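You operate a simulated robot arm through the tools that you are given. There is no shell and no other tool. Be economical: measure what you need, move in short steps, check, and stop when the job is done.

Carry out the task below with a simulated two-armed robot. There is one attempt and no reset: what you move stays moved.

Task
Close the console door. Put the blue padlock on the side ledge of the machine. Fetch the red padlock and stand it on top of the purple carton. Pull the blue drawer open. Do these in any order. Set down upright: red padlock.

Only the result counts: the job must be done as asked and must still hold three seconds after the hand-in. Knocking over, shifting, dropping, spilling or breaking anything else fails it.

Robot
Two 7-joint arms with two-finger parallel grippers on one trunk, on a base that drives. Base frame: it is fixed to the floor where the robot stands at the start and does not move with it; the origin is under the middle of the robot, x ahead of it, y to its left, z up. Lengths are in cm, angles in degrees, forces in N, time in s.
The left shoulder is at the start at [6.2, 19.8, 109.4], the right one opposite. With the tool pointing down near the work surface each hand reaches from about 10 to 68 cm from the robot's upright axis, wherever it stands, measured 20 degrees to its own side. Places, roughly: blue drawer [-200, 410, 30]; blue padlock (5x3x9 cm) [-180, -60, 70]; console door [40, 20, 50]; purple carton (6x13x15 cm) [-210, 350, 190]; red padlock (5x3x9 cm) [-190, -70, 70]; side ledge of the machine [170, 210, 100]. Payload 1.57 kg a hand.
Tool frame (each hand has its own): the origin (TCP) lies between the finger pads and is the grasp point; the fingertips stand 3 cm ahead of it; z points along the fingers, y is the line along which they close. Largest opening 11 cm; finger width 2.4, thickness 1.2; the body of the gripper, 4.8 by 11.2 cm, starts 7.8 cm behind the TCP.
Orientation is told as [roll, pitch, yaw] about the base's x, y, z axes, in that order, counted from this pose: with the fingers straight down and closing along the base's y, the tool's x points along the base's -x, its y along +y and its z along -z.

Tools
- The arms move only by the tool jog_arm. It takes "left_rows", "right_rows" or both (then of equal length, played together; a hand with none holds still); each is a list of rows, each a list of 3 entries, a list of its own where there are three numbers: the shift along the tool's x, y, z in cm, then the turn, a rotation vector about the tool's x, y, z in degrees, then the closure, from 0 (fully open) to 1 (shut). In form: [[[dx, dy, dz], [rx, ry, rz], hand], ...]. A call has 1 to 10 rows; each row shifts and turns the commanded pose from where the row before left it, along the tool's axes as they then stand. Rows are played at 5 a second. More than 5 cm and 8.6 degrees between two rows, or a gripper value outside its range, and nothing of the call is played. A pose out of reach is approached as far as the arm can. The call stops where the force on the tool passes 40 N (or 10 N more than at its start, if that is more) or the arm is blocked; 0.2 s more then pass. Each finger travels about 7.2 cm/s and halts on what it meets, pressing with about 38 N; the grip force reading is that of the motor and also rises with nothing between the fingers. The clock runs only during rows and for 0.2 s after the last one: add rows that do not move to give the fingers time. It gives the time, the measured TCP pose, the force on the tool (base axes), the opening and the grip force at its end, in the units of the frame above (readings bear some noise), with the torque about the TCP (base axes, N m) and any sound that the robot's microphone picked up.
- Cameras (640 x 400 px; columns grow to the right, rows downward): "scene" is now at [8.96, 0.62, 165.67]; the picture's right is [0.11, -0.99, 0.00], its down [-0.93, -0.10, -0.36] and it looks along [0.36, 0.04, -0.93] (base axes); focal length 281 px, centre (320, 200). "left" rides on the left gripper at [7, -1.6, -14.1] in its tool frame; the picture's right is [0.23, 0.97, 0.00], its down [-0.85, 0.20, -0.48] and it looks along [-0.47, 0.11, 0.88] (tool axes); focal length 222 px, centre (320, 200). "right" rides on the right gripper at [7, 1.6, -14.1] in its tool frame; the picture's right is [-0.23, 0.97, 0.00], its down [-0.85, -0.20, -0.48] and it looks along [-0.47, -0.11, 0.88] (tool axes); focal length 222 px, centre (320, 200). There is no depth. A picture from a camera that has moved, and an enlarged one, comes with that camera's place and axes in the base frame and with its lens.
- grab_frame(camera): a new picture of that camera. It takes no simulated time.
- move_column(by): slides the trunk up (or, below 0, down) by that many cm; the arms and the scene camera ride with it, the base frame stays. It gives what a move gives, with no picture.
- steer(legs): drives the robot by 1 to 6 legs, each [ahead, left, turn to the left] in cm, cm and degrees, along the robot's own axes; the way and the turn of a leg run together, so that a leg with both is an arc; at most 150 cm and 180 degrees a leg. The arms and the cameras ride along, it lands a little off, and it stops where it bumps. It gives what a move gives.
- turn_head(pan, tilt): turns the head with the scene camera to pan (to the left, within 86 degrees either way) and tilt (down, from -29 to 69), counted from straight ahead of the robot. It gives what a move gives.
- enlarge(camera, box): a new picture of the part [left, top, right, bottom] of that camera's present view, enlarged. It takes no simulated time.
- job_done(): hands the job in; it is judged then, once.

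Go step by step. Nothing tells you exact positions but the pictures and the camera data: compare them with the known pose of the tool, close in by small moves and look again before you grip or let go. The budget is 165 turns and 122 pictures, counting those below and the enlarged ones. Unless the task says otherwise, let go and move clear before handing in, and close with one line.

The tools are called after "Emit:" as a command line: name --argument value ..., lists and objects as JSON in quotes. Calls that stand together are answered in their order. jog_arm: Moves the arms, as the interface text tells. Its arguments: {"type":"object","properties":{"left_rows":{"type":"array"},"right_rows":{"type":"array"}},"required":[]} The other tools are called the same way: move_column (by) slides the trunk up or down; steer (legs) drives the base; turn_head (pan, tilt) turns the head that bears the scene camera; grab_frame (camera) takes a picture; enlarge (camera, box) takes an enlarged picture of a part of a camera's view; job_done () hands the job in.

At the start:

```text
t: 0.0
left_tool_pos: [25.95, 17.36, 80.78]
left_tcp_rot: [0.0, 0.2, 0.0]
left_contact_force: [-0.6, 0.0, 0.0]
left_torque: [0.0, 0.03, 0.02]
left_finger_gap: 11.01
left_finger_force: 0.0
right_tool_pos: [37.45, -6.65, 83.89]
right_tcp_rot: [0.0, 0.1, 0.0]
right_contact_force: [0.2, -0.4, 0.0]
right_torque: [-0.03, 0.02, -0.03]
right_finger_gap: 11.01
right_finger_force: 0.0
trunk travel left (down, up): [-69.0, 30.0]
robot x, y, heading: [0.25, -0.0, -0.0]
head pan, tilt: [6.3, 68.8]
```

scene: 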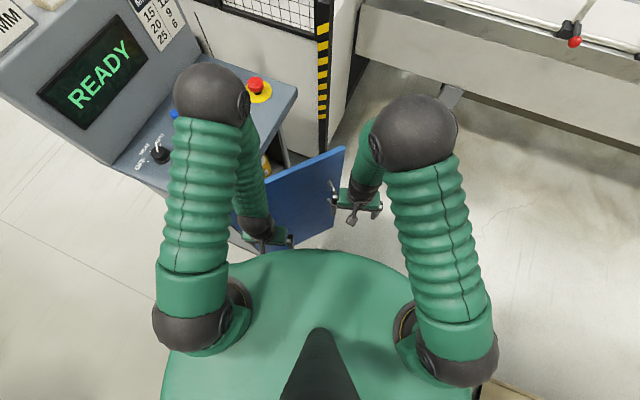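
right: 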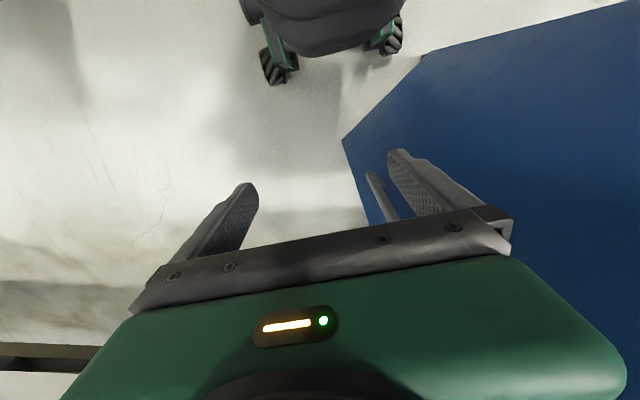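
left: 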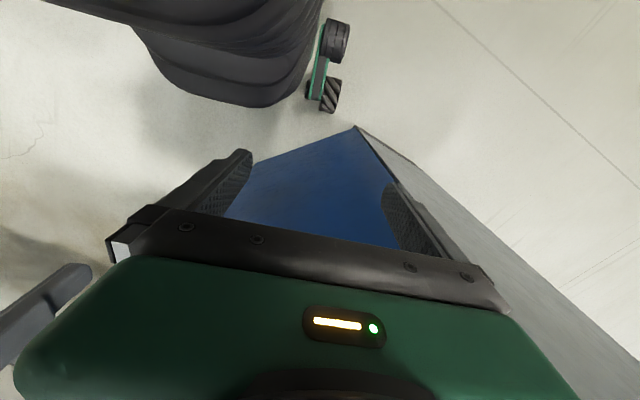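

I see the console with its blue door hanging open in front of the robot, with both hands close above it. I'll look around with the head to get bearings first.

Emit:
turn_head --pan 0 --tilt 30

Emit:
grab_frame --camera "scene"

Emit:
turn_head --pan 60 --tilt 25

Emit:
grab_frame --camera "scene"

```text
t: 1.1
left_tool_pos: [25.88, 17.44, 80.82]
left_tcp_rot: [-0.1, 0.1, 0.0]
left_contact_force: [-1.2, -0.1, 0.7]
left_torque: [-0.03, -0.01, -0.03]
left_finger_gap: 10.99
left_finger_force: 0.1
right_tool_pos: [37.4, -6.61, 84.01]
right_tcp_rot: [0.0, 0.0, 0.0]
right_contact_force: [0.3, -1.2, -0.3]
right_torque: [0.02, 0.01, -0.05]
right_finger_gap: 10.98
right_finger_force: 0.0
trunk travel left (down, up): [-69.0, 30.0]
robot x, y, heading: [0.16, -0.04, 0.0]
head pan, tilt: [0.0, 30.0]
```

```text
118 pictures are left
camera scene: at [12.46, 0.01, 170.8], right [0.0, -1.0, 0.0], down [-0.5, 0.0, -0.86], along [0.86, 0.0, -0.5], focal length 281 px, centre (320, 200)
```

scene: 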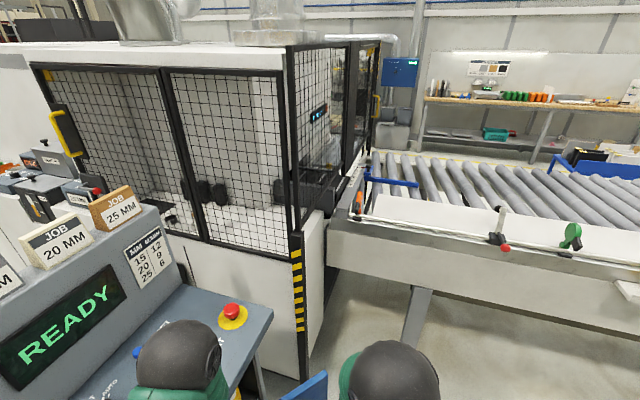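

```text
t: 2.4
left_tool_pos: [25.89, 17.37, 80.83]
left_tcp_rot: [0.0, 0.1, 0.0]
left_contact_force: [0.9, 1.1, 0.9]
left_torque: [0.0, -0.05, 0.03]
left_finger_gap: 10.98
left_finger_force: 0.1
right_tool_pos: [37.34, -6.63, 84.0]
right_tcp_rot: [0.0, 0.1, 0.0]
right_contact_force: [0.4, 1.3, -0.1]
right_torque: [-0.01, 0.02, 0.01]
right_finger_gap: 11.0
right_finger_force: 0.0
trunk travel left (down, up): [-69.0, 30.0]
robot x, y, heading: [-0.3, -0.07, 0.2]
head pan, tilt: [60.0, 25.0]
```

```text
117 pictures are left
camera scene: at [8.03, 8.0, 171.61], right [0.87, -0.5, 0.0], down [-0.21, -0.37, -0.91], along [0.45, 0.78, -0.42], focal length 281 px, centre (320, 200)
```

scene: 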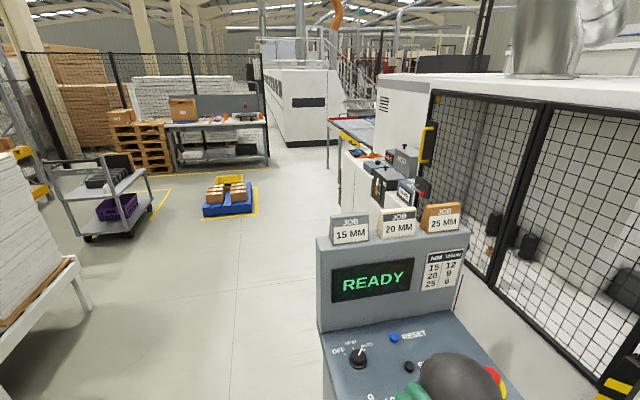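

The console stands left-front, the machine behind it. I'll look left, right before backing away to see the door.

Emit:
turn_head --pan 86 --tilt 30

Emit:
grab_frame --camera "scene"

Emit:
turn_head --pan -86 --tilt 30

Emit:
grab_frame --camera "scene"

Emit:
steer --legs '[[-30, 0, 0]]'

Emit:
turn_head --pan 15 --tilt 50

Emit:
grab_frame --camera "scene"

```text
t: 3.2
left_tool_pos: [25.76, 17.41, 80.83]
left_tcp_rot: [0.1, 0.1, 0.0]
left_contact_force: [1.0, 0.5, -0.4]
left_torque: [0.03, -0.01, -0.01]
left_finger_gap: 11.0
left_finger_force: 0.1
right_tool_pos: [37.41, -6.76, 84.0]
right_tcp_rot: [-0.1, 0.0, 0.0]
right_contact_force: [0.4, -0.2, -0.3]
right_torque: [0.01, -0.01, 0.0]
right_finger_gap: 11.02
right_finger_force: 0.0
trunk travel left (down, up): [-69.0, 30.0]
robot x, y, heading: [-0.12, -0.49, 0.0]
head pan, tilt: [85.9, 30.0]
```

```text
116 pictures are left
camera scene: at [4.06, 9.04, 170.82], right [1.0, -0.07, 0.0], down [-0.04, -0.5, -0.87], along [0.06, 0.86, -0.5], focal length 281 px, centre (320, 200)
```

scene: 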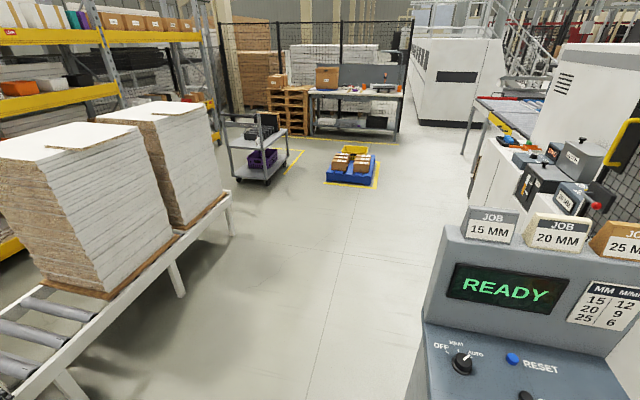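

```text
t: 5.8
left_tool_pos: [25.87, 17.37, 80.91]
left_tcp_rot: [0.0, 0.0, 0.0]
left_contact_force: [0.2, -0.4, 0.2]
left_torque: [0.0, -0.04, -0.04]
left_finger_gap: 10.99
left_finger_force: 0.1
right_tool_pos: [37.43, -6.7, 83.98]
right_tcp_rot: [0.0, 0.0, 0.0]
right_contact_force: [0.1, 0.2, 0.7]
right_torque: [0.03, 0.0, -0.02]
right_finger_gap: 11.0
right_finger_force: 0.1
trunk travel left (down, up): [-69.0, 30.0]
robot x, y, heading: [-0.05, -0.07, -0.1]
head pan, tilt: [-85.9, 30.0]
```

```text
115 pictures are left
camera scene: at [4.06, -9.02, 170.83], right [-1.0, -0.07, 0.0], down [-0.04, 0.5, -0.87], along [0.06, -0.86, -0.5], focal length 281 px, centre (320, 200)
```

scene: 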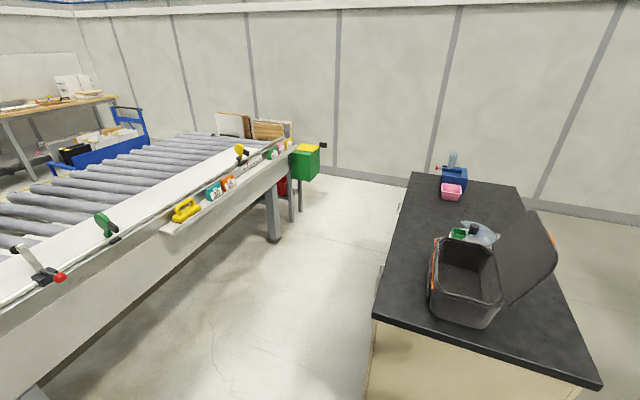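

```text
t: 7.9
left_tool_pos: [-4.88, 17.62, 80.82]
left_tcp_rot: [0.0, 0.2, 0.6]
left_contact_force: [-0.5, 0.3, 0.0]
left_torque: [0.02, 0.0, 0.02]
left_finger_gap: 10.99
left_finger_force: 0.0
right_tool_pos: [7.04, -6.56, 83.86]
right_tcp_rot: [0.0, 0.1, 0.4]
right_contact_force: [0.6, -0.1, -0.1]
right_torque: [-0.03, 0.0, -0.01]
right_finger_gap: 11.03
right_finger_force: 0.0
trunk travel left (down, up): [-69.0, 30.0]
robot x, y, heading: [-30.37, -0.14, 0.6]
head pan, tilt: [-85.9, 30.0]
```

```text
t: 9.7
left_tool_pos: [-5.06, 17.45, 80.97]
left_tcp_rot: [0.0, 0.0, 0.5]
left_contact_force: [0.3, 0.2, -0.5]
left_torque: [0.0, -0.01, 0.02]
left_finger_gap: 10.98
left_finger_force: 0.0
right_tool_pos: [6.81, -6.51, 83.98]
right_tcp_rot: [0.0, 0.0, 0.5]
right_contact_force: [-0.2, 1.4, 0.2]
right_torque: [-0.02, 0.02, -0.03]
right_finger_gap: 11.04
right_finger_force: 0.1
trunk travel left (down, up): [-69.0, 30.0]
robot x, y, heading: [-30.9, 0.08, 0.5]
head pan, tilt: [15.0, 50.0]
```

```text
114 pictures are left
camera scene: at [-19.76, 1.97, 167.86], right [0.27, -0.96, 0.0], down [-0.74, -0.2, -0.64], along [0.62, 0.17, -0.77], focal length 281 px, centre (320, 200)
```

scene: 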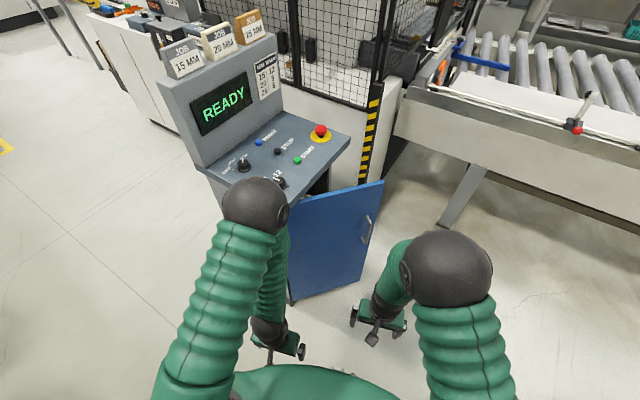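

The door's handled outer face faces me, hinged near the console's front. I'll enlarge and get a second viewpoint.

Emit:
steer --legs '[[-25, -30, 0]]'

Emit:
turn_head --pan 28 --tilt 42

Emit:
grab_frame --camera "scene"

```text
t: 12.1
left_tool_pos: [-29.72, -11.83, 80.97]
left_tcp_rot: [-0.1, 0.0, 1.0]
left_contact_force: [-0.6, 0.0, 0.6]
left_torque: [-0.02, 0.02, 0.0]
left_finger_gap: 10.99
left_finger_force: 0.1
right_tool_pos: [-17.64, -35.68, 84.03]
right_tcp_rot: [-0.2, -0.2, 1.1]
right_contact_force: [-0.2, -0.1, 0.4]
right_torque: [0.02, -0.01, 0.02]
right_finger_gap: 11.02
right_finger_force: 0.1
trunk travel left (down, up): [-69.0, 30.0]
robot x, y, heading: [-55.06, -29.9, 1.0]
head pan, tilt: [15.0, 50.0]
```

```text
t: 12.9
left_tool_pos: [-29.9, -11.94, 80.86]
left_tcp_rot: [-0.1, -0.1, 1.0]
left_contact_force: [-0.2, 0.1, 0.6]
left_torque: [-0.02, 0.0, -0.02]
left_finger_gap: 11.02
left_finger_force: 0.1
right_tool_pos: [-17.83, -35.78, 84.22]
right_tcp_rot: [0.0, -0.2, 1.1]
right_contact_force: [-0.2, 0.4, 0.1]
right_torque: [-0.01, -0.02, 0.02]
right_finger_gap: 11.02
right_finger_force: 0.1
trunk travel left (down, up): [-69.0, 30.0]
robot x, y, heading: [-54.87, -29.92, 1.0]
head pan, tilt: [28.0, 42.0]
```

```text
113 pictures are left
camera scene: at [-44.48, -25.64, 168.98], right [0.48, -0.87, 0.0], down [-0.59, -0.33, -0.74], along [0.65, 0.36, -0.67], focal length 281 px, centre (320, 200)
```

scene: 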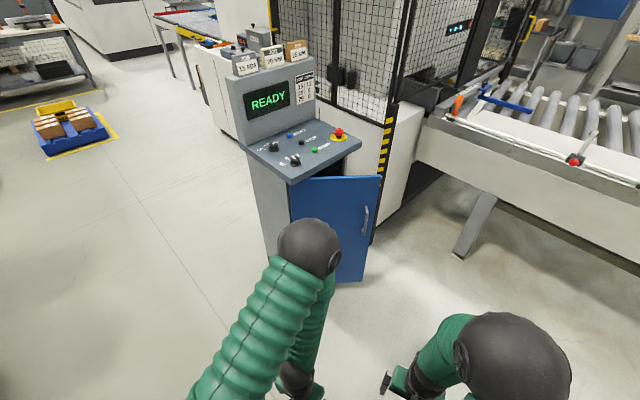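

The door is ajar about 35°: hinge near (29,29), free edge near (53,-1), closing toward +y. I'll position the robot facing the door.

Emit:
steer --legs '[[85, -27, 0], [0, 0, 74]]'

Emit:
turn_head --pan 0 --tilt 50

Emit:
grab_frame --camera "scene"

```text
t: 20.7
left_tool_pos: [18.78, -26.4, 80.9]
left_tcp_rot: [0.0, -0.2, 75.8]
left_contact_force: [0.4, -0.2, 0.3]
left_torque: [0.0, 0.01, -0.02]
left_finger_gap: 11.0
left_finger_force: 0.1
right_tool_pos: [45.07, -21.05, 84.09]
right_tcp_rot: [-0.1, -0.1, 75.7]
right_contact_force: [0.1, 0.2, 0.3]
right_torque: [-0.01, 0.0, 0.01]
right_finger_gap: 11.02
right_finger_force: 0.1
trunk travel left (down, up): [-69.0, 30.0]
robot x, y, heading: [28.99, -55.35, 75.7]
head pan, tilt: [28.0, 42.0]
```

```text
t: 21.7
left_tool_pos: [18.72, -26.32, 81.05]
left_tcp_rot: [0.1, -0.1, 75.8]
left_contact_force: [-0.2, -0.6, 0.0]
left_torque: [0.0, -0.02, 0.03]
left_finger_gap: 11.02
left_finger_force: 0.0
right_tool_pos: [44.9, -21.15, 84.12]
right_tcp_rot: [0.1, -0.3, 75.7]
right_contact_force: [0.0, -0.2, 0.0]
right_torque: [0.02, -0.01, -0.03]
right_finger_gap: 11.0
right_finger_force: 0.0
trunk travel left (down, up): [-69.0, 30.0]
robot x, y, heading: [29.38, -55.19, 75.7]
head pan, tilt: [0.0, 50.0]
```

```text
112 pictures are left
camera scene: at [32.0, -44.8, 167.86], right [0.97, -0.25, 0.0], down [-0.19, -0.74, -0.64], along [0.16, 0.62, -0.77], focal length 281 px, centre (320, 200)
```

scene: 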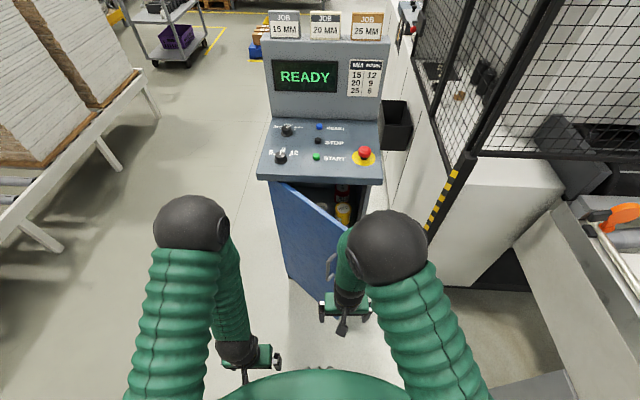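

Facing the console squarely. I'll close the right hand, tilt the fingers forward and then push the door between hinge and handle.

Emit:
jog_arm --right_rows '[[[0, 0, 4], [0, -8.5, 0], 1], [[0, 0, 4], [0, -8.5, 0], 1], [[0, 0, 0], [0, -8.5, 0], 1], [[0, 0, 0], [0, -8.5, 0], 1], [[0, 0, 0], [0, -8.5, 0], 1], [[0, 0, 0], [0, -8.5, 0], 1], [[0, 0, 0], [0, -8.5, 0], 1], [[0, 0, 0], [0, -8.5, 0], 1], [[0, 0, 0], [0, 0, 0], 1]]'

Emit:
grab_frame --camera "scene"

Emit:
grab_frame --camera "right"

```text
t: 23.4
left_tool_pos: [18.79, -26.42, 80.67]
left_tcp_rot: [0.0, -0.1, 75.6]
left_contact_force: [-0.2, -0.5, 0.6]
left_torque: [0.02, 0.0, -0.02]
left_finger_gap: 11.03
left_finger_force: 0.0
right_tool_pos: [50.52, -19.47, 76.55]
right_tcp_rot: [1.4, -64.6, 65.1]
right_contact_force: [0.3, -0.5, -0.4]
right_torque: [0.0, -0.01, -0.01]
right_finger_gap: 0.0
right_finger_force: 21.5
trunk travel left (down, up): [-69.0, 30.0]
robot x, y, heading: [29.39, -55.69, 75.6]
head pan, tilt: [0.0, 50.0]
stopped in row 8 (right hand): the arm was blocked; the commanded pose is now the measured one
```

```text
111 pictures are left
camera scene: at [32.03, -44.82, 167.48], right [0.97, -0.25, 0.0], down [-0.19, -0.74, -0.64], along [0.16, 0.62, -0.77], focal length 281 px, centre (320, 200)
```

scene: 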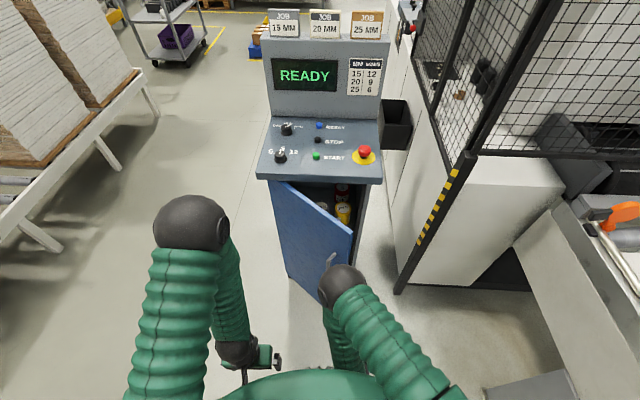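

```text
110 pictures are left
camera right: at [42.64, -33.26, 76.32], right [-0.85, 0.48, 0.22], down [0.17, -0.14, 0.98], along [0.5, 0.87, 0.04], focal length 222 px, centre (320, 200)
```

right: 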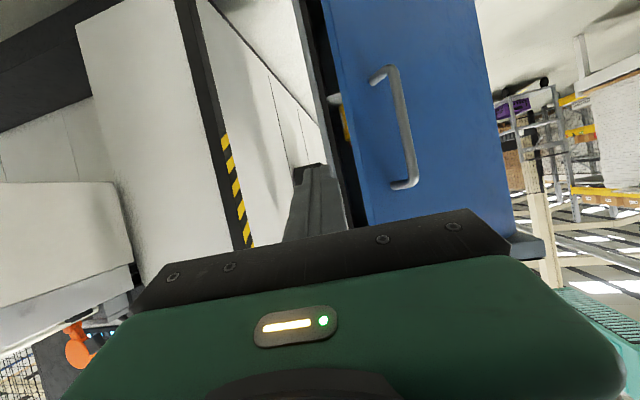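

The hand points at the door's free edge. I shift it 12 cm left, then drive forward to push.

Emit:
jog_arm --right_rows '[[[0, 4, 0], [0, 0, 0], 1], [[0, 4, 0], [0, 0, 0], 1], [[0, 4, 0], [0, 0, 0], 1], [[0, 0, 0], [0, 0, 0], 1]]'

Emit:
grab_frame --camera "right"

```text
t: 24.6
left_tool_pos: [18.75, -26.48, 81.19]
left_tcp_rot: [-0.1, -0.2, 75.7]
left_contact_force: [-0.6, -0.4, -0.6]
left_torque: [0.02, 0.02, -0.01]
left_finger_gap: 10.98
left_finger_force: 0.1
right_tool_pos: [45.12, -14.38, 76.81]
right_tcp_rot: [-0.6, -63.9, 58.7]
right_contact_force: [-1.3, -0.7, -0.4]
right_torque: [-0.02, -0.02, -0.02]
right_finger_gap: 0.01
right_finger_force: 21.2
trunk travel left (down, up): [-69.0, 30.0]
robot x, y, heading: [29.26, -55.15, 75.7]
head pan, tilt: [0.0, 50.0]
stopped in row 4 (right hand): the arm was blocked; the commanded pose is now the measured one
```

```text
109 pictures are left
camera right: at [35.49, -26.98, 76.76], right [-0.78, 0.6, 0.2], down [0.14, -0.15, 0.98], along [0.61, 0.79, 0.03], focal length 222 px, centre (320, 200)
```

right: 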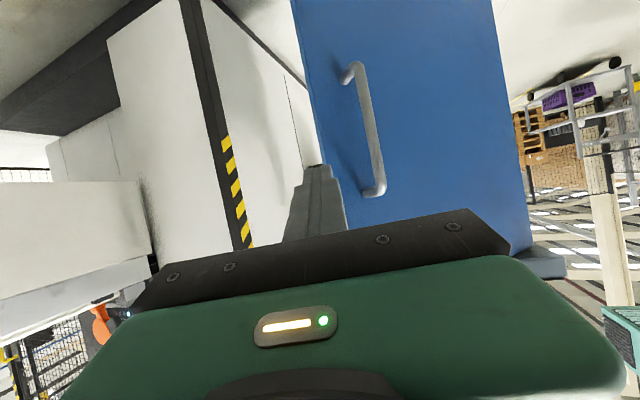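

The arm reached its limit, so I use the base: shift left 9 cm, then drive ahead.

Emit:
steer --legs '[[0, 9, 0], [26, 0, 0]]'

Emit:
grab_frame --camera "scene"

```text
t: 27.2
left_tool_pos: [17.12, 0.71, 81.15]
left_tcp_rot: [0.5, -0.3, 75.9]
left_contact_force: [0.7, 0.6, -0.5]
left_torque: [0.0, 0.07, -0.03]
left_finger_gap: 10.99
left_finger_force: 0.1
right_tool_pos: [43.19, 13.31, 76.95]
right_tcp_rot: [1.2, -64.2, 57.9]
right_contact_force: [1.1, -0.6, 0.7]
right_torque: [0.01, 0.01, 0.01]
right_finger_gap: 0.0
right_finger_force: 21.1
trunk travel left (down, up): [-69.0, 30.0]
robot x, y, heading: [27.43, -27.92, 76.1]
head pan, tilt: [0.0, 50.0]
```

```text
108 pictures are left
camera scene: at [30.73, -17.75, 167.88], right [0.97, -0.24, -0.01], down [-0.19, -0.74, -0.64], along [0.15, 0.62, -0.77], focal length 281 px, centre (320, 200)
```

scene: 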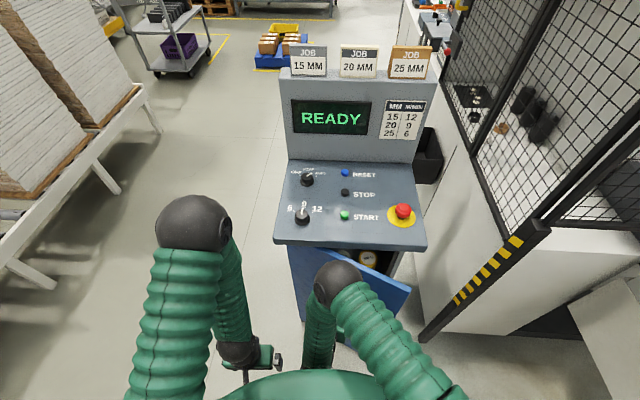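

The door is swinging shut; about 9 cm remains. Drive 6 more, then look.

Emit:
steer --legs '[[7, 0, 0]]'

Emit:
grab_frame --camera "scene"

Emit:
grab_frame --camera "right"

```text
t: 28.2
left_tool_pos: [18.38, 7.26, 81.18]
left_tcp_rot: [0.2, -0.5, 75.9]
left_contact_force: [1.1, 0.0, 0.3]
left_torque: [0.03, 0.01, -0.02]
left_finger_gap: 11.0
left_finger_force: 0.0
right_tool_pos: [44.71, 19.97, 77.06]
right_tcp_rot: [0.8, -64.3, 58.2]
right_contact_force: [0.0, 0.2, 0.3]
right_torque: [0.05, -0.01, -0.02]
right_finger_gap: 0.0
right_finger_force: 21.5
trunk travel left (down, up): [-69.0, 30.0]
robot x, y, heading: [28.95, -21.03, 76.2]
head pan, tilt: [0.0, 50.0]
```

```text
107 pictures are left
camera scene: at [31.71, -11.3, 167.89], right [0.97, -0.24, 0.0], down [-0.19, -0.74, -0.64], along [0.15, 0.63, -0.76], focal length 281 px, centre (320, 200)
```

scene: 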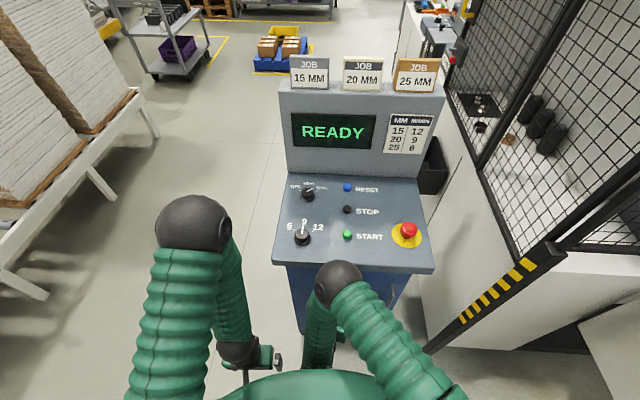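

```text
106 pictures are left
camera right: at [35.08, 7.18, 76.9], right [-0.78, 0.59, 0.21], down [0.14, -0.16, 0.98], along [0.61, 0.79, 0.04], focal length 222 px, centre (320, 200)
```

right: 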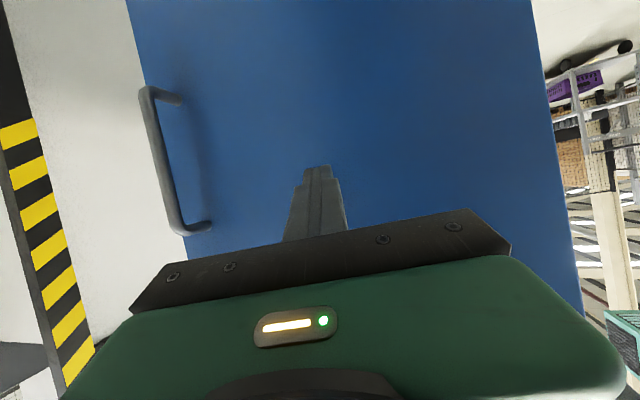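

Nearly shut. I'll press with the arm until force rises.

Emit:
jog_arm --right_rows '[[[0, 0, 1], [0, 0, 0], 1], [[0, 0, 1], [0, 0, 0], 1], [[0, 0, 1], [0, 0, 0], 1], [[0, 0, 1], [0, 0, 0], 1], [[0, 0, 1], [0, 0, 0], 1], [[0, 0, 1], [0, 0, 0], 1], [[0, 0, 1], [0, 0, 0], 1], [[0, 0, 1], [0, 0, 0], 1]]'

Emit:
grab_frame --camera "right"

```text
t: 29.4
left_tool_pos: [18.17, 7.06, 81.23]
left_tcp_rot: [0.0, -0.4, 75.8]
left_contact_force: [0.7, -0.4, -0.4]
left_torque: [-0.08, 0.02, 0.0]
left_finger_gap: 11.0
left_finger_force: 0.1
right_tool_pos: [46.38, 23.08, 75.14]
right_tcp_rot: [0.1, -64.1, 58.8]
right_contact_force: [-13.5, -38.8, 37.1]
right_torque: [1.04, -0.24, 0.12]
right_finger_gap: 0.02
right_finger_force: 21.5
trunk travel left (down, up): [-69.0, 30.0]
robot x, y, heading: [28.68, -21.4, 76.1]
head pan, tilt: [0.0, 50.0]
stopped in row 6 (right hand): the force on the tool passed its limit at 50 N (the readings are from after the stop); the commanded pose is now the measured one
```

```text
105 pictures are left
camera right: at [36.8, 10.3, 75.01], right [-0.78, 0.59, 0.21], down [0.14, -0.15, 0.98], along [0.61, 0.79, 0.04], focal length 222 px, centre (320, 200)
```

right: 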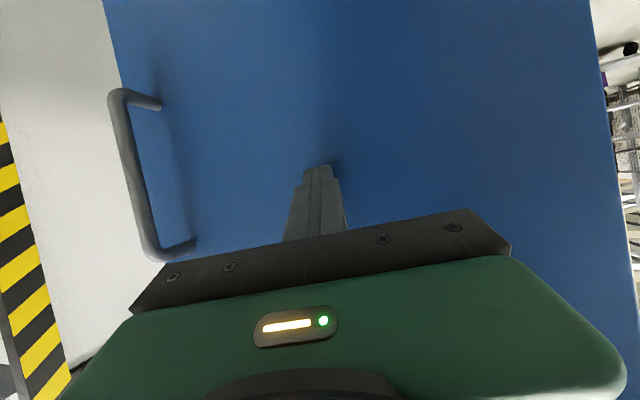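

Strong contact along the closed-door normal: the door is shut. Back the hand off, restore pose and retreat, then check.

Emit:
jog_arm --right_rows '[[[0, 0, -4], [0, 0, 0], 1], [[0, 0, -4], [0, 0, 0], 1]]'

Emit:
steer --legs '[[-35, 0, 0]]'

Emit:
jog_arm --right_rows '[[[0, -4, 0], [0, 8.5, 0], 0], [[0, -4, 0], [0, 8.5, 0], 0], [[0, -4, 0], [0, 8.5, 0], 0], [[0, 0, 0], [0, 8.5, 0], 0], [[0, 0, 0], [0, 8.5, 0], 0], [[0, 0, 0], [0, 8.5, 0], 0], [[0, 0, 0], [0, 8.5, 0], 0], [[0, 0, 0], [0, 4, 0], 0]]'

Emit:
grab_frame --camera "scene"

```text
t: 30.2
left_tool_pos: [18.13, 7.54, 81.17]
left_tcp_rot: [0.1, -0.3, 75.9]
left_contact_force: [0.2, 0.6, 0.5]
left_torque: [0.01, 0.0, -0.01]
left_finger_gap: 11.01
left_finger_force: 0.0
right_tool_pos: [46.58, 17.16, 77.78]
right_tcp_rot: [-1.8, -63.3, 55.1]
right_contact_force: [0.0, 0.2, 0.7]
right_torque: [0.01, 0.01, 0.02]
right_finger_gap: 0.01
right_finger_force: 21.2
trunk travel left (down, up): [-69.0, 30.0]
robot x, y, heading: [28.69, -21.1, 76.0]
head pan, tilt: [0.0, 50.0]
stopped in row 2 (right hand): the arm was blocked; the commanded pose is now the measured one
```

```text
t: 32.5
left_tool_pos: [9.56, -27.38, 81.11]
left_tcp_rot: [0.0, -0.2, 76.0]
left_contact_force: [0.4, -0.6, -0.4]
left_torque: [-0.01, 0.02, 0.0]
left_finger_gap: 11.01
left_finger_force: 0.0
right_tool_pos: [37.79, -17.33, 77.99]
right_tcp_rot: [-1.1, -63.5, 54.8]
right_contact_force: [0.1, 0.0, 0.0]
right_torque: [0.0, 0.0, -0.02]
right_finger_gap: 0.0
right_finger_force: 21.1
trunk travel left (down, up): [-69.0, 30.0]
robot x, y, heading: [20.13, -55.88, 76.2]
head pan, tilt: [0.0, 50.0]
```

```text
t: 34.3
left_tool_pos: [9.6, -27.44, 81.09]
left_tcp_rot: [0.0, -0.4, 76.1]
left_contact_force: [-0.2, 0.4, 0.0]
left_torque: [0.01, 0.0, -0.03]
left_finger_gap: 10.99
left_finger_force: 0.1
right_tool_pos: [47.57, -24.65, 78.11]
right_tcp_rot: [-0.4, -0.1, 53.8]
right_contact_force: [-0.1, 0.3, -0.4]
right_torque: [0.03, -0.01, -0.01]
right_finger_gap: 10.98
right_finger_force: 0.2
trunk travel left (down, up): [-69.0, 30.0]
robot x, y, heading: [20.29, -55.88, 76.2]
head pan, tilt: [0.0, 50.0]
```

```text
104 pictures are left
camera scene: at [22.96, -45.29, 167.86], right [0.97, -0.24, 0.0], down [-0.18, -0.75, -0.64], along [0.15, 0.62, -0.77], focal length 281 px, centre (320, 200)
```

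scene: 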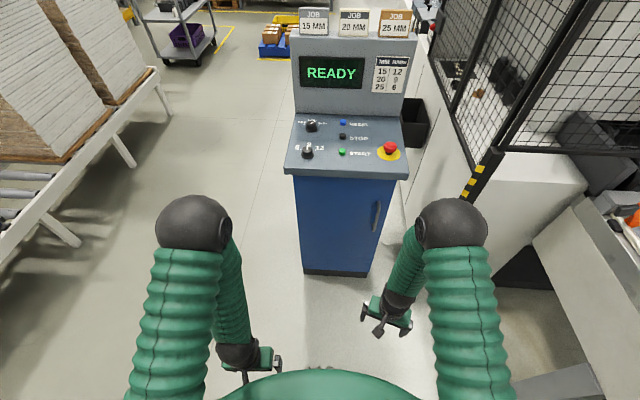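

Door is closed. Now I turn toward the padlocks behind and look.

Emit:
jog_arm --right_rows '[[[0, 0, -2], [0, 0, -7.5], 0], [[2, 0, -2], [0, 0, -7.5], 0], [[3, 0, -2], [0, 0, -7.5], 0]]'

Emit:
steer --legs '[[0, 0, 104]]'

Emit:
turn_head --pan 0 --tilt 28

Emit:
grab_frame --camera "scene"

```text
t: 35.1
left_tool_pos: [9.55, -27.56, 81.2]
left_tcp_rot: [0.2, -0.3, 76.1]
left_contact_force: [-0.8, -0.6, -0.3]
left_torque: [0.01, -0.01, 0.03]
left_finger_gap: 11.0
left_finger_force: 0.2
right_tool_pos: [45.7, -29.08, 83.94]
right_tcp_rot: [-0.4, 0.1, 76.4]
right_contact_force: [-0.6, -0.4, 0.7]
right_torque: [0.0, -0.01, 0.0]
right_finger_gap: 10.98
right_finger_force: 0.1
trunk travel left (down, up): [-69.0, 30.0]
robot x, y, heading: [20.43, -55.6, 76.2]
head pan, tilt: [0.0, 50.0]
```

```text
t: 39.8
left_tool_pos: [-5.81, -71.71, 81.2]
left_tcp_rot: [0.1, -0.3, 176.6]
left_contact_force: [-0.4, -0.5, -0.7]
left_torque: [0.0, 0.02, 0.01]
left_finger_gap: 11.01
left_finger_force: 0.0
right_tool_pos: [-11.01, -36.03, 83.81]
right_tcp_rot: [-0.4, 0.0, 176.9]
right_contact_force: [-0.1, -0.6, 0.9]
right_torque: [0.0, -0.03, -0.01]
right_finger_gap: 10.98
right_finger_force: 0.1
trunk travel left (down, up): [-69.0, 30.0]
robot x, y, heading: [20.13, -56.2, 176.8]
head pan, tilt: [0.0, 50.0]
```

```text
t: 40.6
left_tool_pos: [-5.83, -71.7, 81.13]
left_tcp_rot: [0.1, -0.3, 176.7]
left_contact_force: [0.7, -1.3, -0.7]
left_torque: [0.05, 0.01, -0.01]
left_finger_gap: 11.01
left_finger_force: 0.1
right_tool_pos: [-10.94, -36.0, 83.99]
right_tcp_rot: [-0.4, 0.0, 176.9]
right_contact_force: [-0.2, 0.3, -1.1]
right_torque: [0.04, 0.03, 0.05]
right_finger_gap: 11.01
right_finger_force: 0.0
trunk travel left (down, up): [-69.0, 30.0]
robot x, y, heading: [20.34, -56.17, 176.9]
head pan, tilt: [0.0, 28.0]
```

```text
103 pictures are left
camera scene: at [7.85, -55.36, 171.12], right [0.05, 1.0, 0.0], down [0.47, -0.03, -0.88], along [-0.88, 0.05, -0.47], focal length 281 px, centre (320, 200)
```

scene: 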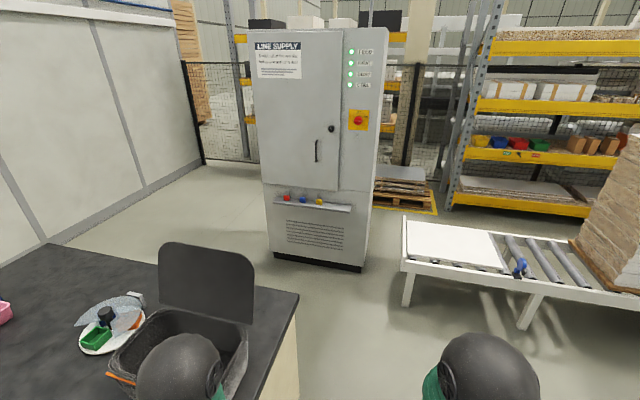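

The padlocks hang on/stand on a small shelf of the "Line supply" cabinet. I'll enlarge.

Emit:
enlarge --camera "scene" --box '[250, 160, 390, 270]'

Emit:
steer --legs '[[0, -15, 0], [90, 0, 0]]'

Emit:
turn_head --pan 0 --tilt 45

Emit:
grab_frame --camera "scene"

```text
3.64 times, centred on (320, 215) of scene
camera zoom: at [7.85, -55.36, 171.12], right [0.05, 1.0, 0.0], down [0.47, -0.03, -0.88], along [-0.88, 0.05, -0.47], focal length 1021 px, centre (320, 146)
```

zoom: 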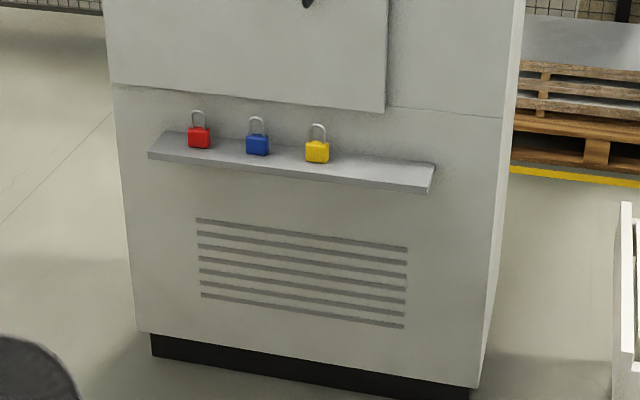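

```text
t: 46.3
left_tool_pos: [-94.25, -51.38, 81.31]
left_tcp_rot: [0.2, -0.4, 176.9]
left_contact_force: [0.0, 0.2, -0.2]
left_torque: [0.03, 0.0, 0.0]
left_finger_gap: 11.01
left_finger_force: 0.2
right_tool_pos: [-99.64, -15.76, 84.09]
right_tcp_rot: [-0.3, 0.0, 177.1]
right_contact_force: [0.1, -0.4, -0.4]
right_torque: [0.02, 0.03, -0.02]
right_finger_gap: 10.99
right_finger_force: 0.1
trunk travel left (down, up): [-69.0, 30.0]
robot x, y, heading: [-68.26, -36.07, 177.0]
head pan, tilt: [0.0, 28.0]
```

```text
t: 47.1
left_tool_pos: [-94.44, -51.57, 81.19]
left_tcp_rot: [0.1, -0.6, 176.9]
left_contact_force: [0.1, 0.3, 0.7]
left_torque: [0.01, 0.05, -0.01]
left_finger_gap: 11.01
left_finger_force: 0.1
right_tool_pos: [-99.71, -15.93, 83.96]
right_tcp_rot: [-0.3, 0.1, 177.1]
right_contact_force: [0.0, -0.2, 0.6]
right_torque: [0.03, 0.03, 0.02]
right_finger_gap: 11.01
right_finger_force: 0.1
trunk travel left (down, up): [-69.0, 30.0]
robot x, y, heading: [-68.35, -35.82, 177.0]
head pan, tilt: [0.0, 45.0]
```

```text
101 pictures are left
camera scene: at [-79.9, -35.24, 168.55], right [0.05, 1.0, 0.0], down [0.71, -0.04, -0.71], along [-0.71, 0.04, -0.71], focal length 281 px, centre (320, 200)
```

scene: 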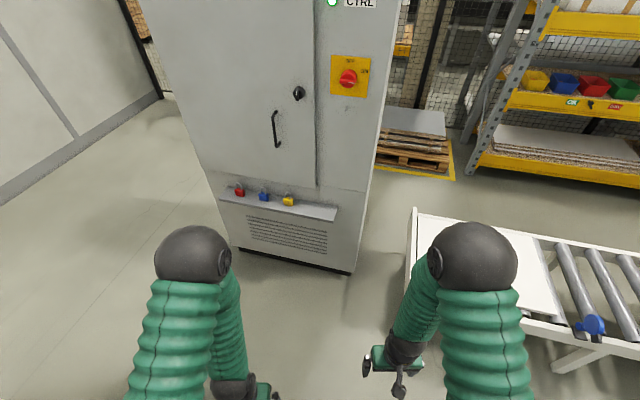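

Red is about (-188,-70,70), blue (-183,-58), yellow (-179,-45); the shelf faces heading ~-19°. Before choosing grips I'll look toward the carton/drawer and ledge.

Emit:
turn_head --pan -65 --tilt 5

Emit:
grab_frame --camera "scene"

Emit:
enlarge --camera "scene" --box '[220, 100, 420, 300]'

```text
t: 48.5
left_tool_pos: [-94.49, -51.46, 81.13]
left_tcp_rot: [0.1, -0.5, 176.9]
left_contact_force: [0.2, 0.2, -0.1]
left_torque: [0.01, -0.02, 0.0]
left_finger_gap: 11.0
left_finger_force: 0.1
right_tool_pos: [-99.7, -15.87, 83.99]
right_tcp_rot: [-0.4, -0.1, 177.1]
right_contact_force: [-0.3, -0.3, 0.7]
right_torque: [-0.02, -0.02, -0.01]
right_finger_gap: 10.98
right_finger_force: 0.0
trunk travel left (down, up): [-69.0, 30.0]
robot x, y, heading: [-68.19, -36.09, 176.9]
head pan, tilt: [-65.0, 5.0]
```

```text
100 pictures are left
camera scene: at [-75.21, -27.15, 174.85], right [0.93, 0.38, 0.0], down [0.03, -0.08, -1.0], along [-0.37, 0.92, -0.09], focal length 281 px, centre (320, 200)
```

scene: 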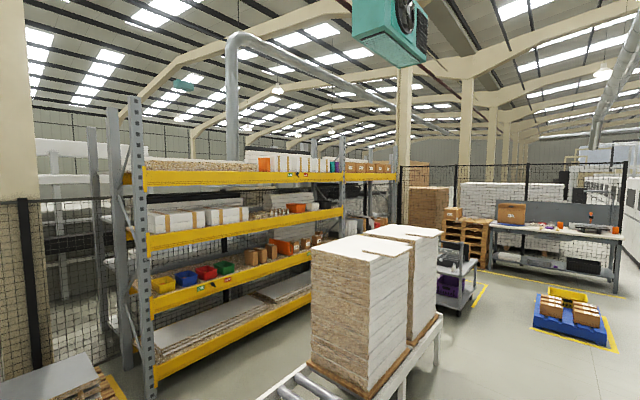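

```text
2.00 times, centred on (320, 200) of scene
camera zoom: at [-75.21, -27.15, 174.85], right [0.93, 0.38, 0.0], down [0.03, -0.08, -1.0], along [-0.37, 0.92, -0.09], focal length 561 px, centre (320, 200)
```

zoom: 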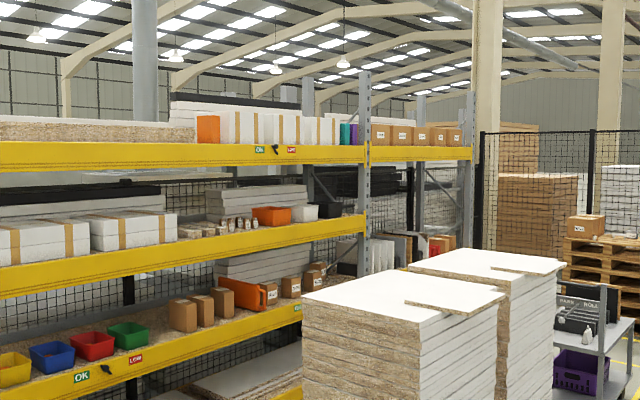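

The purple carton stands on the top rack shelf (top ~z 197), open above, so the red lock must be held with a horizontal tool. I'll test that high reach here in free space with the left arm first.

Emit:
move_column --by 30

Emit:
jog_arm --left_rows '[[[-5, 0, 0], [0, -8.5, 0], 0], [[-5, 0, 0], [0, -8.5, 0], 0], [[-4, 0, -4], [0, -8.5, 0], 0], [[-2, 0, -4], [0, -8.5, 0], 0], [[0, 0, 0], [0, -8.5, 0], 0], [[0, 0, 0], [0, -8.5, 0], 0], [[0, 0, 0], [0, -8.5, 0], 0], [[0, 0, 0], [0, -8.5, 0], 0], [[0, 0, 0], [0, -8.5, 0], 0], [[0, 0, 0], [0, -8.5, 0], 0]]'

```text
t: 51.5
left_tool_pos: [-94.51, -51.51, 111.18]
left_tcp_rot: [0.1, -0.6, 177.0]
left_contact_force: [-0.2, 0.4, 0.8]
left_torque: [0.01, -0.05, 0.0]
left_finger_gap: 10.99
left_finger_force: 0.2
right_tool_pos: [-99.69, -15.95, 113.91]
right_tcp_rot: [-0.4, 0.0, 177.1]
right_contact_force: [-0.3, -0.2, -0.8]
right_torque: [-0.02, 0.02, 0.02]
right_finger_gap: 10.99
right_finger_force: 0.1
trunk travel left (down, up): [-99.0, 0.0]
robot x, y, heading: [-68.86, -36.03, 177.0]
head pan, tilt: [-65.0, 5.0]
```

```text
refused: row 3 steps farther than a row can; nothing moved
```

Emit:
jog_arm --left_rows '[[[-5, 0, 0], [0, -8.5, 0], 0], [[-5, 0, 0], [0, -8.5, 0], 0], [[-3, 0, -3], [0, -8.5, 0], 0], [[-3, 0, -3], [0, -8.5, 0], 0], [[0, 0, 0], [0, -8.5, 0], 0], [[0, 0, 0], [0, -8.5, 0], 0], [[0, 0, 0], [0, -8.5, 0], 0], [[0, 0, 0], [0, -8.5, 0], 0], [[0, 0, 0], [0, -8.5, 0], 0], [[0, 0, 0], [0, -8.5, 0], 0]]'

Emit:
jog_arm --left_rows '[[[5, 0, 0], [0, -4, 0], 0], [[5, 0, 0], [0, 0, 0], 0], [[5, 0, 0], [0, 0, 0], 0], [[5, 0, 0], [0, 0, 0], 0], [[5, 0, 0], [0, 0, 0], 0], [[5, 0, 0], [0, 0, 0], 0], [[5, 0, 0], [0, 0, 0], 0], [[5, 0, 0], [0, 0, 0], 0], [[5, 0, 0], [0, 0, 0], 0], [[5, 0, 0], [0, 0, 0], 0]]'

```text
t: 53.9
left_tool_pos: [-112.32, -54.99, 117.96]
left_tcp_rot: [-7.4, -86.4, -167.0]
left_contact_force: [-0.5, 0.7, 0.1]
left_torque: [0.0, 0.04, 0.0]
left_finger_gap: 10.99
left_finger_force: 0.0
left hand out of reach, approached as far as the arm can: row 3, 4, 5
right_tool_pos: [-99.47, -15.78, 113.9]
right_tcp_rot: [-0.4, -0.1, 177.1]
right_contact_force: [-0.5, -0.3, -0.6]
right_torque: [-0.02, 0.01, 0.0]
right_finger_gap: 11.01
right_finger_force: 0.0
trunk travel left (down, up): [-99.0, 0.0]
robot x, y, heading: [-68.24, -35.62, 176.8]
head pan, tilt: [-65.0, 5.0]
stopped in row 10 (left hand): the arm was blocked; the commanded pose is now the measured one
```

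```text
t: 54.8
left_tool_pos: [-120.76, -48.91, 107.68]
left_tcp_rot: [-142.4, -76.9, -32.8]
left_contact_force: [-0.7, -0.9, -0.1]
left_torque: [-0.05, 0.02, -0.01]
left_finger_gap: 11.0
left_finger_force: 0.2
right_tool_pos: [-99.61, -15.71, 113.76]
right_tcp_rot: [-0.5, 0.0, 177.1]
right_contact_force: [0.2, -1.0, 0.8]
right_torque: [-0.01, 0.01, 0.02]
right_finger_gap: 11.01
right_finger_force: 0.1
trunk travel left (down, up): [-99.0, 0.0]
robot x, y, heading: [-68.25, -35.81, 177.1]
head pan, tilt: [-65.0, 5.0]
stopped in row 4 (left hand): the arm was blocked; the commanded pose is now the measured one
```

Tool x points down in this posture, so up is −x; retry the upward reach.

Emit:
jog_arm --left_rows '[[[-5, 0, 0], [0, 1, 0], 0], [[-5, 0, 0], [0, 1, 0], 0], [[-5, 0, 0], [0, 1, 0], 0], [[-5, 0, 0], [0, 1, 0], 0], [[-5, 0, 0], [0, 1, 0], 0], [[-5, 0, 0], [0, 1, 0], 0], [[-5, 0, 0], [0, 0, 0], 0], [[-5, 0, 0], [0, 0, 0], 0], [[-5, 0, 0], [0, 0, 0], 0], [[-5, 0, 0], [0, 0, 0], 0]]'

Emit:
jog_arm --left_rows '[[[-5, 0, 0], [0, 1, 0], 0], [[-5, 0, 0], [0, 1, 0], 0], [[-5, 0, 0], [0, 0, 0], 0], [[-5, 0, 0], [0, 0, 0], 0], [[-5, 0, 0], [0, 0, 0], 0], [[-5, 0, 0], [0, 0, 0], 0], [[-5, 0, 0], [0, 0, 0], 0], [[-5, 0, 0], [0, 0, 0], 0], [[-5, 0, 0], [0, 0, 0], 0], [[-5, 0, 0], [0, 0, 0], 0]]'

```text
t: 57.0
left_tool_pos: [-123.71, -53.32, 152.04]
left_tcp_rot: [-119.0, -80.9, -56.7]
left_contact_force: [0.3, -0.1, -0.1]
left_torque: [-0.02, 0.01, -0.03]
left_finger_gap: 11.02
left_finger_force: 0.1
left hand out of reach, approached as far as the arm can: row 6, 7, 8, 9, 10
right_tool_pos: [-99.29, -15.92, 114.09]
right_tcp_rot: [-0.5, -0.3, 177.1]
right_contact_force: [0.2, -0.8, -0.1]
right_torque: [-0.01, 0.02, 0.05]
right_finger_gap: 10.99
right_finger_force: 0.0
trunk travel left (down, up): [-99.0, 0.0]
robot x, y, heading: [-68.67, -35.82, 177.2]
head pan, tilt: [-65.0, 5.0]
```

```text
t: 59.2
left_tool_pos: [-124.4, -60.31, 194.41]
left_tcp_rot: [-106.6, -81.8, -69.3]
left_contact_force: [-0.4, 1.0, -0.4]
left_torque: [0.0, -0.01, 0.06]
left_finger_gap: 11.01
left_finger_force: 0.0
left hand out of reach, approached as far as the arm can: row 4, 5, 6, 7
right_tool_pos: [-99.43, -16.01, 114.04]
right_tcp_rot: [-0.4, -0.1, 177.1]
right_contact_force: [0.0, -0.6, -0.5]
right_torque: [0.01, 0.01, 0.0]
right_finger_gap: 10.99
right_finger_force: 0.0
trunk travel left (down, up): [-99.0, 0.0]
robot x, y, heading: [-68.45, -35.4, 177.0]
head pan, tilt: [-65.0, 5.0]
```

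The reach works (z≈194 at 56 cm ahead). I'll level the hand (roll +8, yaw −7), bring the arm partway down, then lower the column for the pick-up height.

Emit:
jog_arm --left_rows '[[[5, 0, 0], [0, 0, 8], 0], [[5, 0, 0], [7, 0, 0], 0], [[5, 0, 0], [0, 0, 0], 0], [[5, 0, 0], [0, 0, 0], 0], [[5, 0, 0], [0, 0, 0], 0], [[5, 0, 0], [0, 0, 0], 0], [[5, 0, 0], [0, 0, 0], 0], [[5, 0, 0], [0, 0, 0], 0], [[5, 0, 0], [0, 0, 0], 0], [[0, 0, 0], [0, 0, 0], 0]]'

Emit:
move_column --by -70

Emit:
turn_head --pan 0 --tilt 30

Emit:
grab_frame --camera "scene"

```text
t: 61.4
left_tool_pos: [-124.66, -59.85, 154.17]
left_tcp_rot: [108.1, -89.8, 71.7]
left_contact_force: [0.1, -0.8, -0.6]
left_torque: [0.01, 0.01, -0.06]
left_finger_gap: 10.99
left_finger_force: 0.1
left hand out of reach, approached as far as the arm can: row 2, 3, 9
right_tool_pos: [-99.75, -15.71, 114.01]
right_tcp_rot: [-0.3, 0.1, 177.0]
right_contact_force: [-0.1, 0.2, -0.6]
right_torque: [0.01, -0.01, 0.0]
right_finger_gap: 10.99
right_finger_force: 0.1
trunk travel left (down, up): [-99.0, 0.0]
robot x, y, heading: [-68.75, -35.93, 177.1]
head pan, tilt: [-65.0, 5.0]
```

```text
refused: -70 is not a number from -40 to 40
```

```text
t: 62.8
left_tool_pos: [-124.3, -60.57, 154.14]
left_tcp_rot: [145.3, -89.7, 34.4]
left_contact_force: [-0.1, -0.8, 0.3]
left_torque: [0.04, -0.01, -0.03]
left_finger_gap: 10.98
left_finger_force: 0.1
right_tool_pos: [-99.49, -16.29, 114.06]
right_tcp_rot: [-0.6, -0.1, 177.1]
right_contact_force: [0.5, 0.0, -0.4]
right_torque: [0.02, 0.0, 0.02]
right_finger_gap: 11.02
right_finger_force: 0.2
trunk travel left (down, up): [-99.0, 0.0]
robot x, y, heading: [-68.49, -35.87, 177.1]
head pan, tilt: [0.0, 30.0]
```

```text
98 pictures are left
camera scene: at [-80.82, -35.73, 200.81], right [0.05, 1.0, 0.0], down [0.5, -0.02, -0.87], along [-0.86, 0.05, -0.5], focal length 281 px, centre (320, 200)
```

scene: 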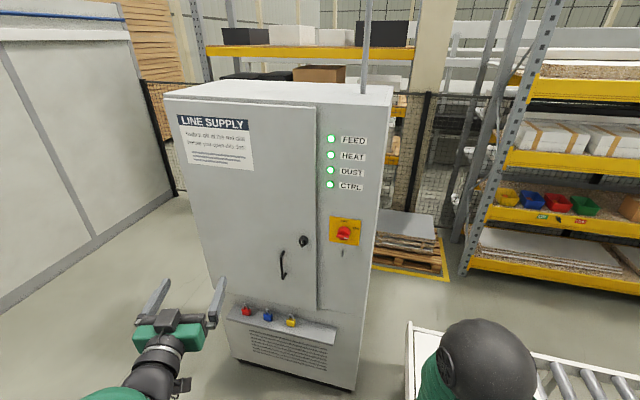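

Levelled. I'll retract 10 cm, lower the column in steps, and drive to face the red lock squarely (heading ≈158°).

Emit:
jog_arm --left_rows '[[[3, 0, -4], [0, 0, 0], 0], [[3, 0, -4], [0, 0, 0], 0], [[3, 0, -4], [0, 0, 0], 0], [[0, 0, 0], [0, 0, 0], 0]]'

Emit:
steer --legs '[[40, 0, 0], [0, 0, -19], [0, 33, 0]]'

Emit:
move_column --by -40

Emit:
turn_head --pan 15 --tilt 50

Emit:
grab_frame --camera "scene"

```text
t: 63.8
left_tool_pos: [-123.55, -60.77, 153.75]
left_tcp_rot: [141.8, -89.6, 38.2]
left_contact_force: [0.9, 0.1, 0.3]
left_torque: [-0.02, 0.0, 0.02]
left_finger_gap: 11.0
left_finger_force: 0.1
left hand out of reach, approached as far as the arm can: row 1, 2, 3
right_tool_pos: [-99.54, -15.94, 113.99]
right_tcp_rot: [-0.5, -0.1, 177.0]
right_contact_force: [0.6, -0.4, 0.0]
right_torque: [-0.01, -0.01, 0.03]
right_finger_gap: 10.98
right_finger_force: 0.1
trunk travel left (down, up): [-99.0, 0.0]
robot x, y, heading: [-68.53, -35.95, 177.2]
head pan, tilt: [0.0, 30.0]
```

```text
t: 69.2
left_tool_pos: [-180.76, -68.46, 154.17]
left_tcp_rot: [108.9, -89.2, 51.5]
left_contact_force: [-0.4, 0.5, 0.5]
left_torque: [0.02, 0.0, 0.0]
left_finger_gap: 11.0
left_finger_force: 0.0
right_tool_pos: [-143.4, -34.81, 113.85]
right_tcp_rot: [0.2, 0.0, 157.5]
right_contact_force: [-0.3, -0.1, 0.5]
right_torque: [0.0, -0.04, -0.02]
right_finger_gap: 11.03
right_finger_force: 0.0
trunk travel left (down, up): [-99.0, 0.0]
robot x, y, heading: [-121.15, -64.85, 157.4]
head pan, tilt: [0.0, 30.0]
```

```text
t: 73.0
left_tool_pos: [-181.26, -70.02, 113.98]
left_tcp_rot: [157.8, -89.6, 2.8]
left_contact_force: [0.6, -0.3, 0.3]
left_torque: [0.0, -0.01, 0.0]
left_finger_gap: 10.99
left_finger_force: 0.1
right_tool_pos: [-143.75, -35.94, 74.02]
right_tcp_rot: [-0.3, -0.2, 157.4]
right_contact_force: [0.7, -0.3, 0.6]
right_torque: [-0.01, 0.0, 0.02]
right_finger_gap: 10.99
right_finger_force: 0.0
trunk travel left (down, up): [-59.0, 40.0]
robot x, y, heading: [-121.19, -65.47, 157.5]
head pan, tilt: [0.0, 30.0]
```

```text
t: 73.8
left_tool_pos: [-181.22, -70.04, 113.9]
left_tcp_rot: [150.6, -89.5, 10.0]
left_contact_force: [-0.4, -0.3, 0.5]
left_torque: [0.03, 0.0, -0.01]
left_finger_gap: 10.99
left_finger_force: 0.1
right_tool_pos: [-143.62, -35.96, 74.1]
right_tcp_rot: [-0.4, -0.2, 157.5]
right_contact_force: [-0.2, 1.0, 0.5]
right_torque: [-0.04, 0.01, 0.0]
right_finger_gap: 10.98
right_finger_force: 0.1
trunk travel left (down, up): [-59.0, 40.0]
robot x, y, heading: [-121.23, -64.96, 157.6]
head pan, tilt: [15.0, 50.0]
```

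```text
97 pictures are left
camera scene: at [-131.86, -62.84, 157.87], right [0.13, 0.99, 0.0], down [0.76, -0.1, -0.64], along [-0.64, 0.08, -0.77], focal length 281 px, centre (320, 200)
```

scene: 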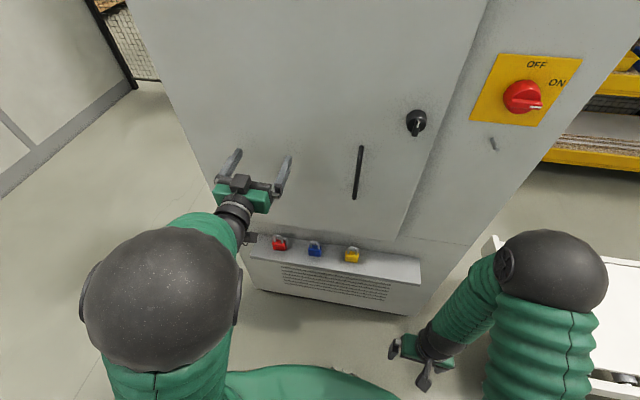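

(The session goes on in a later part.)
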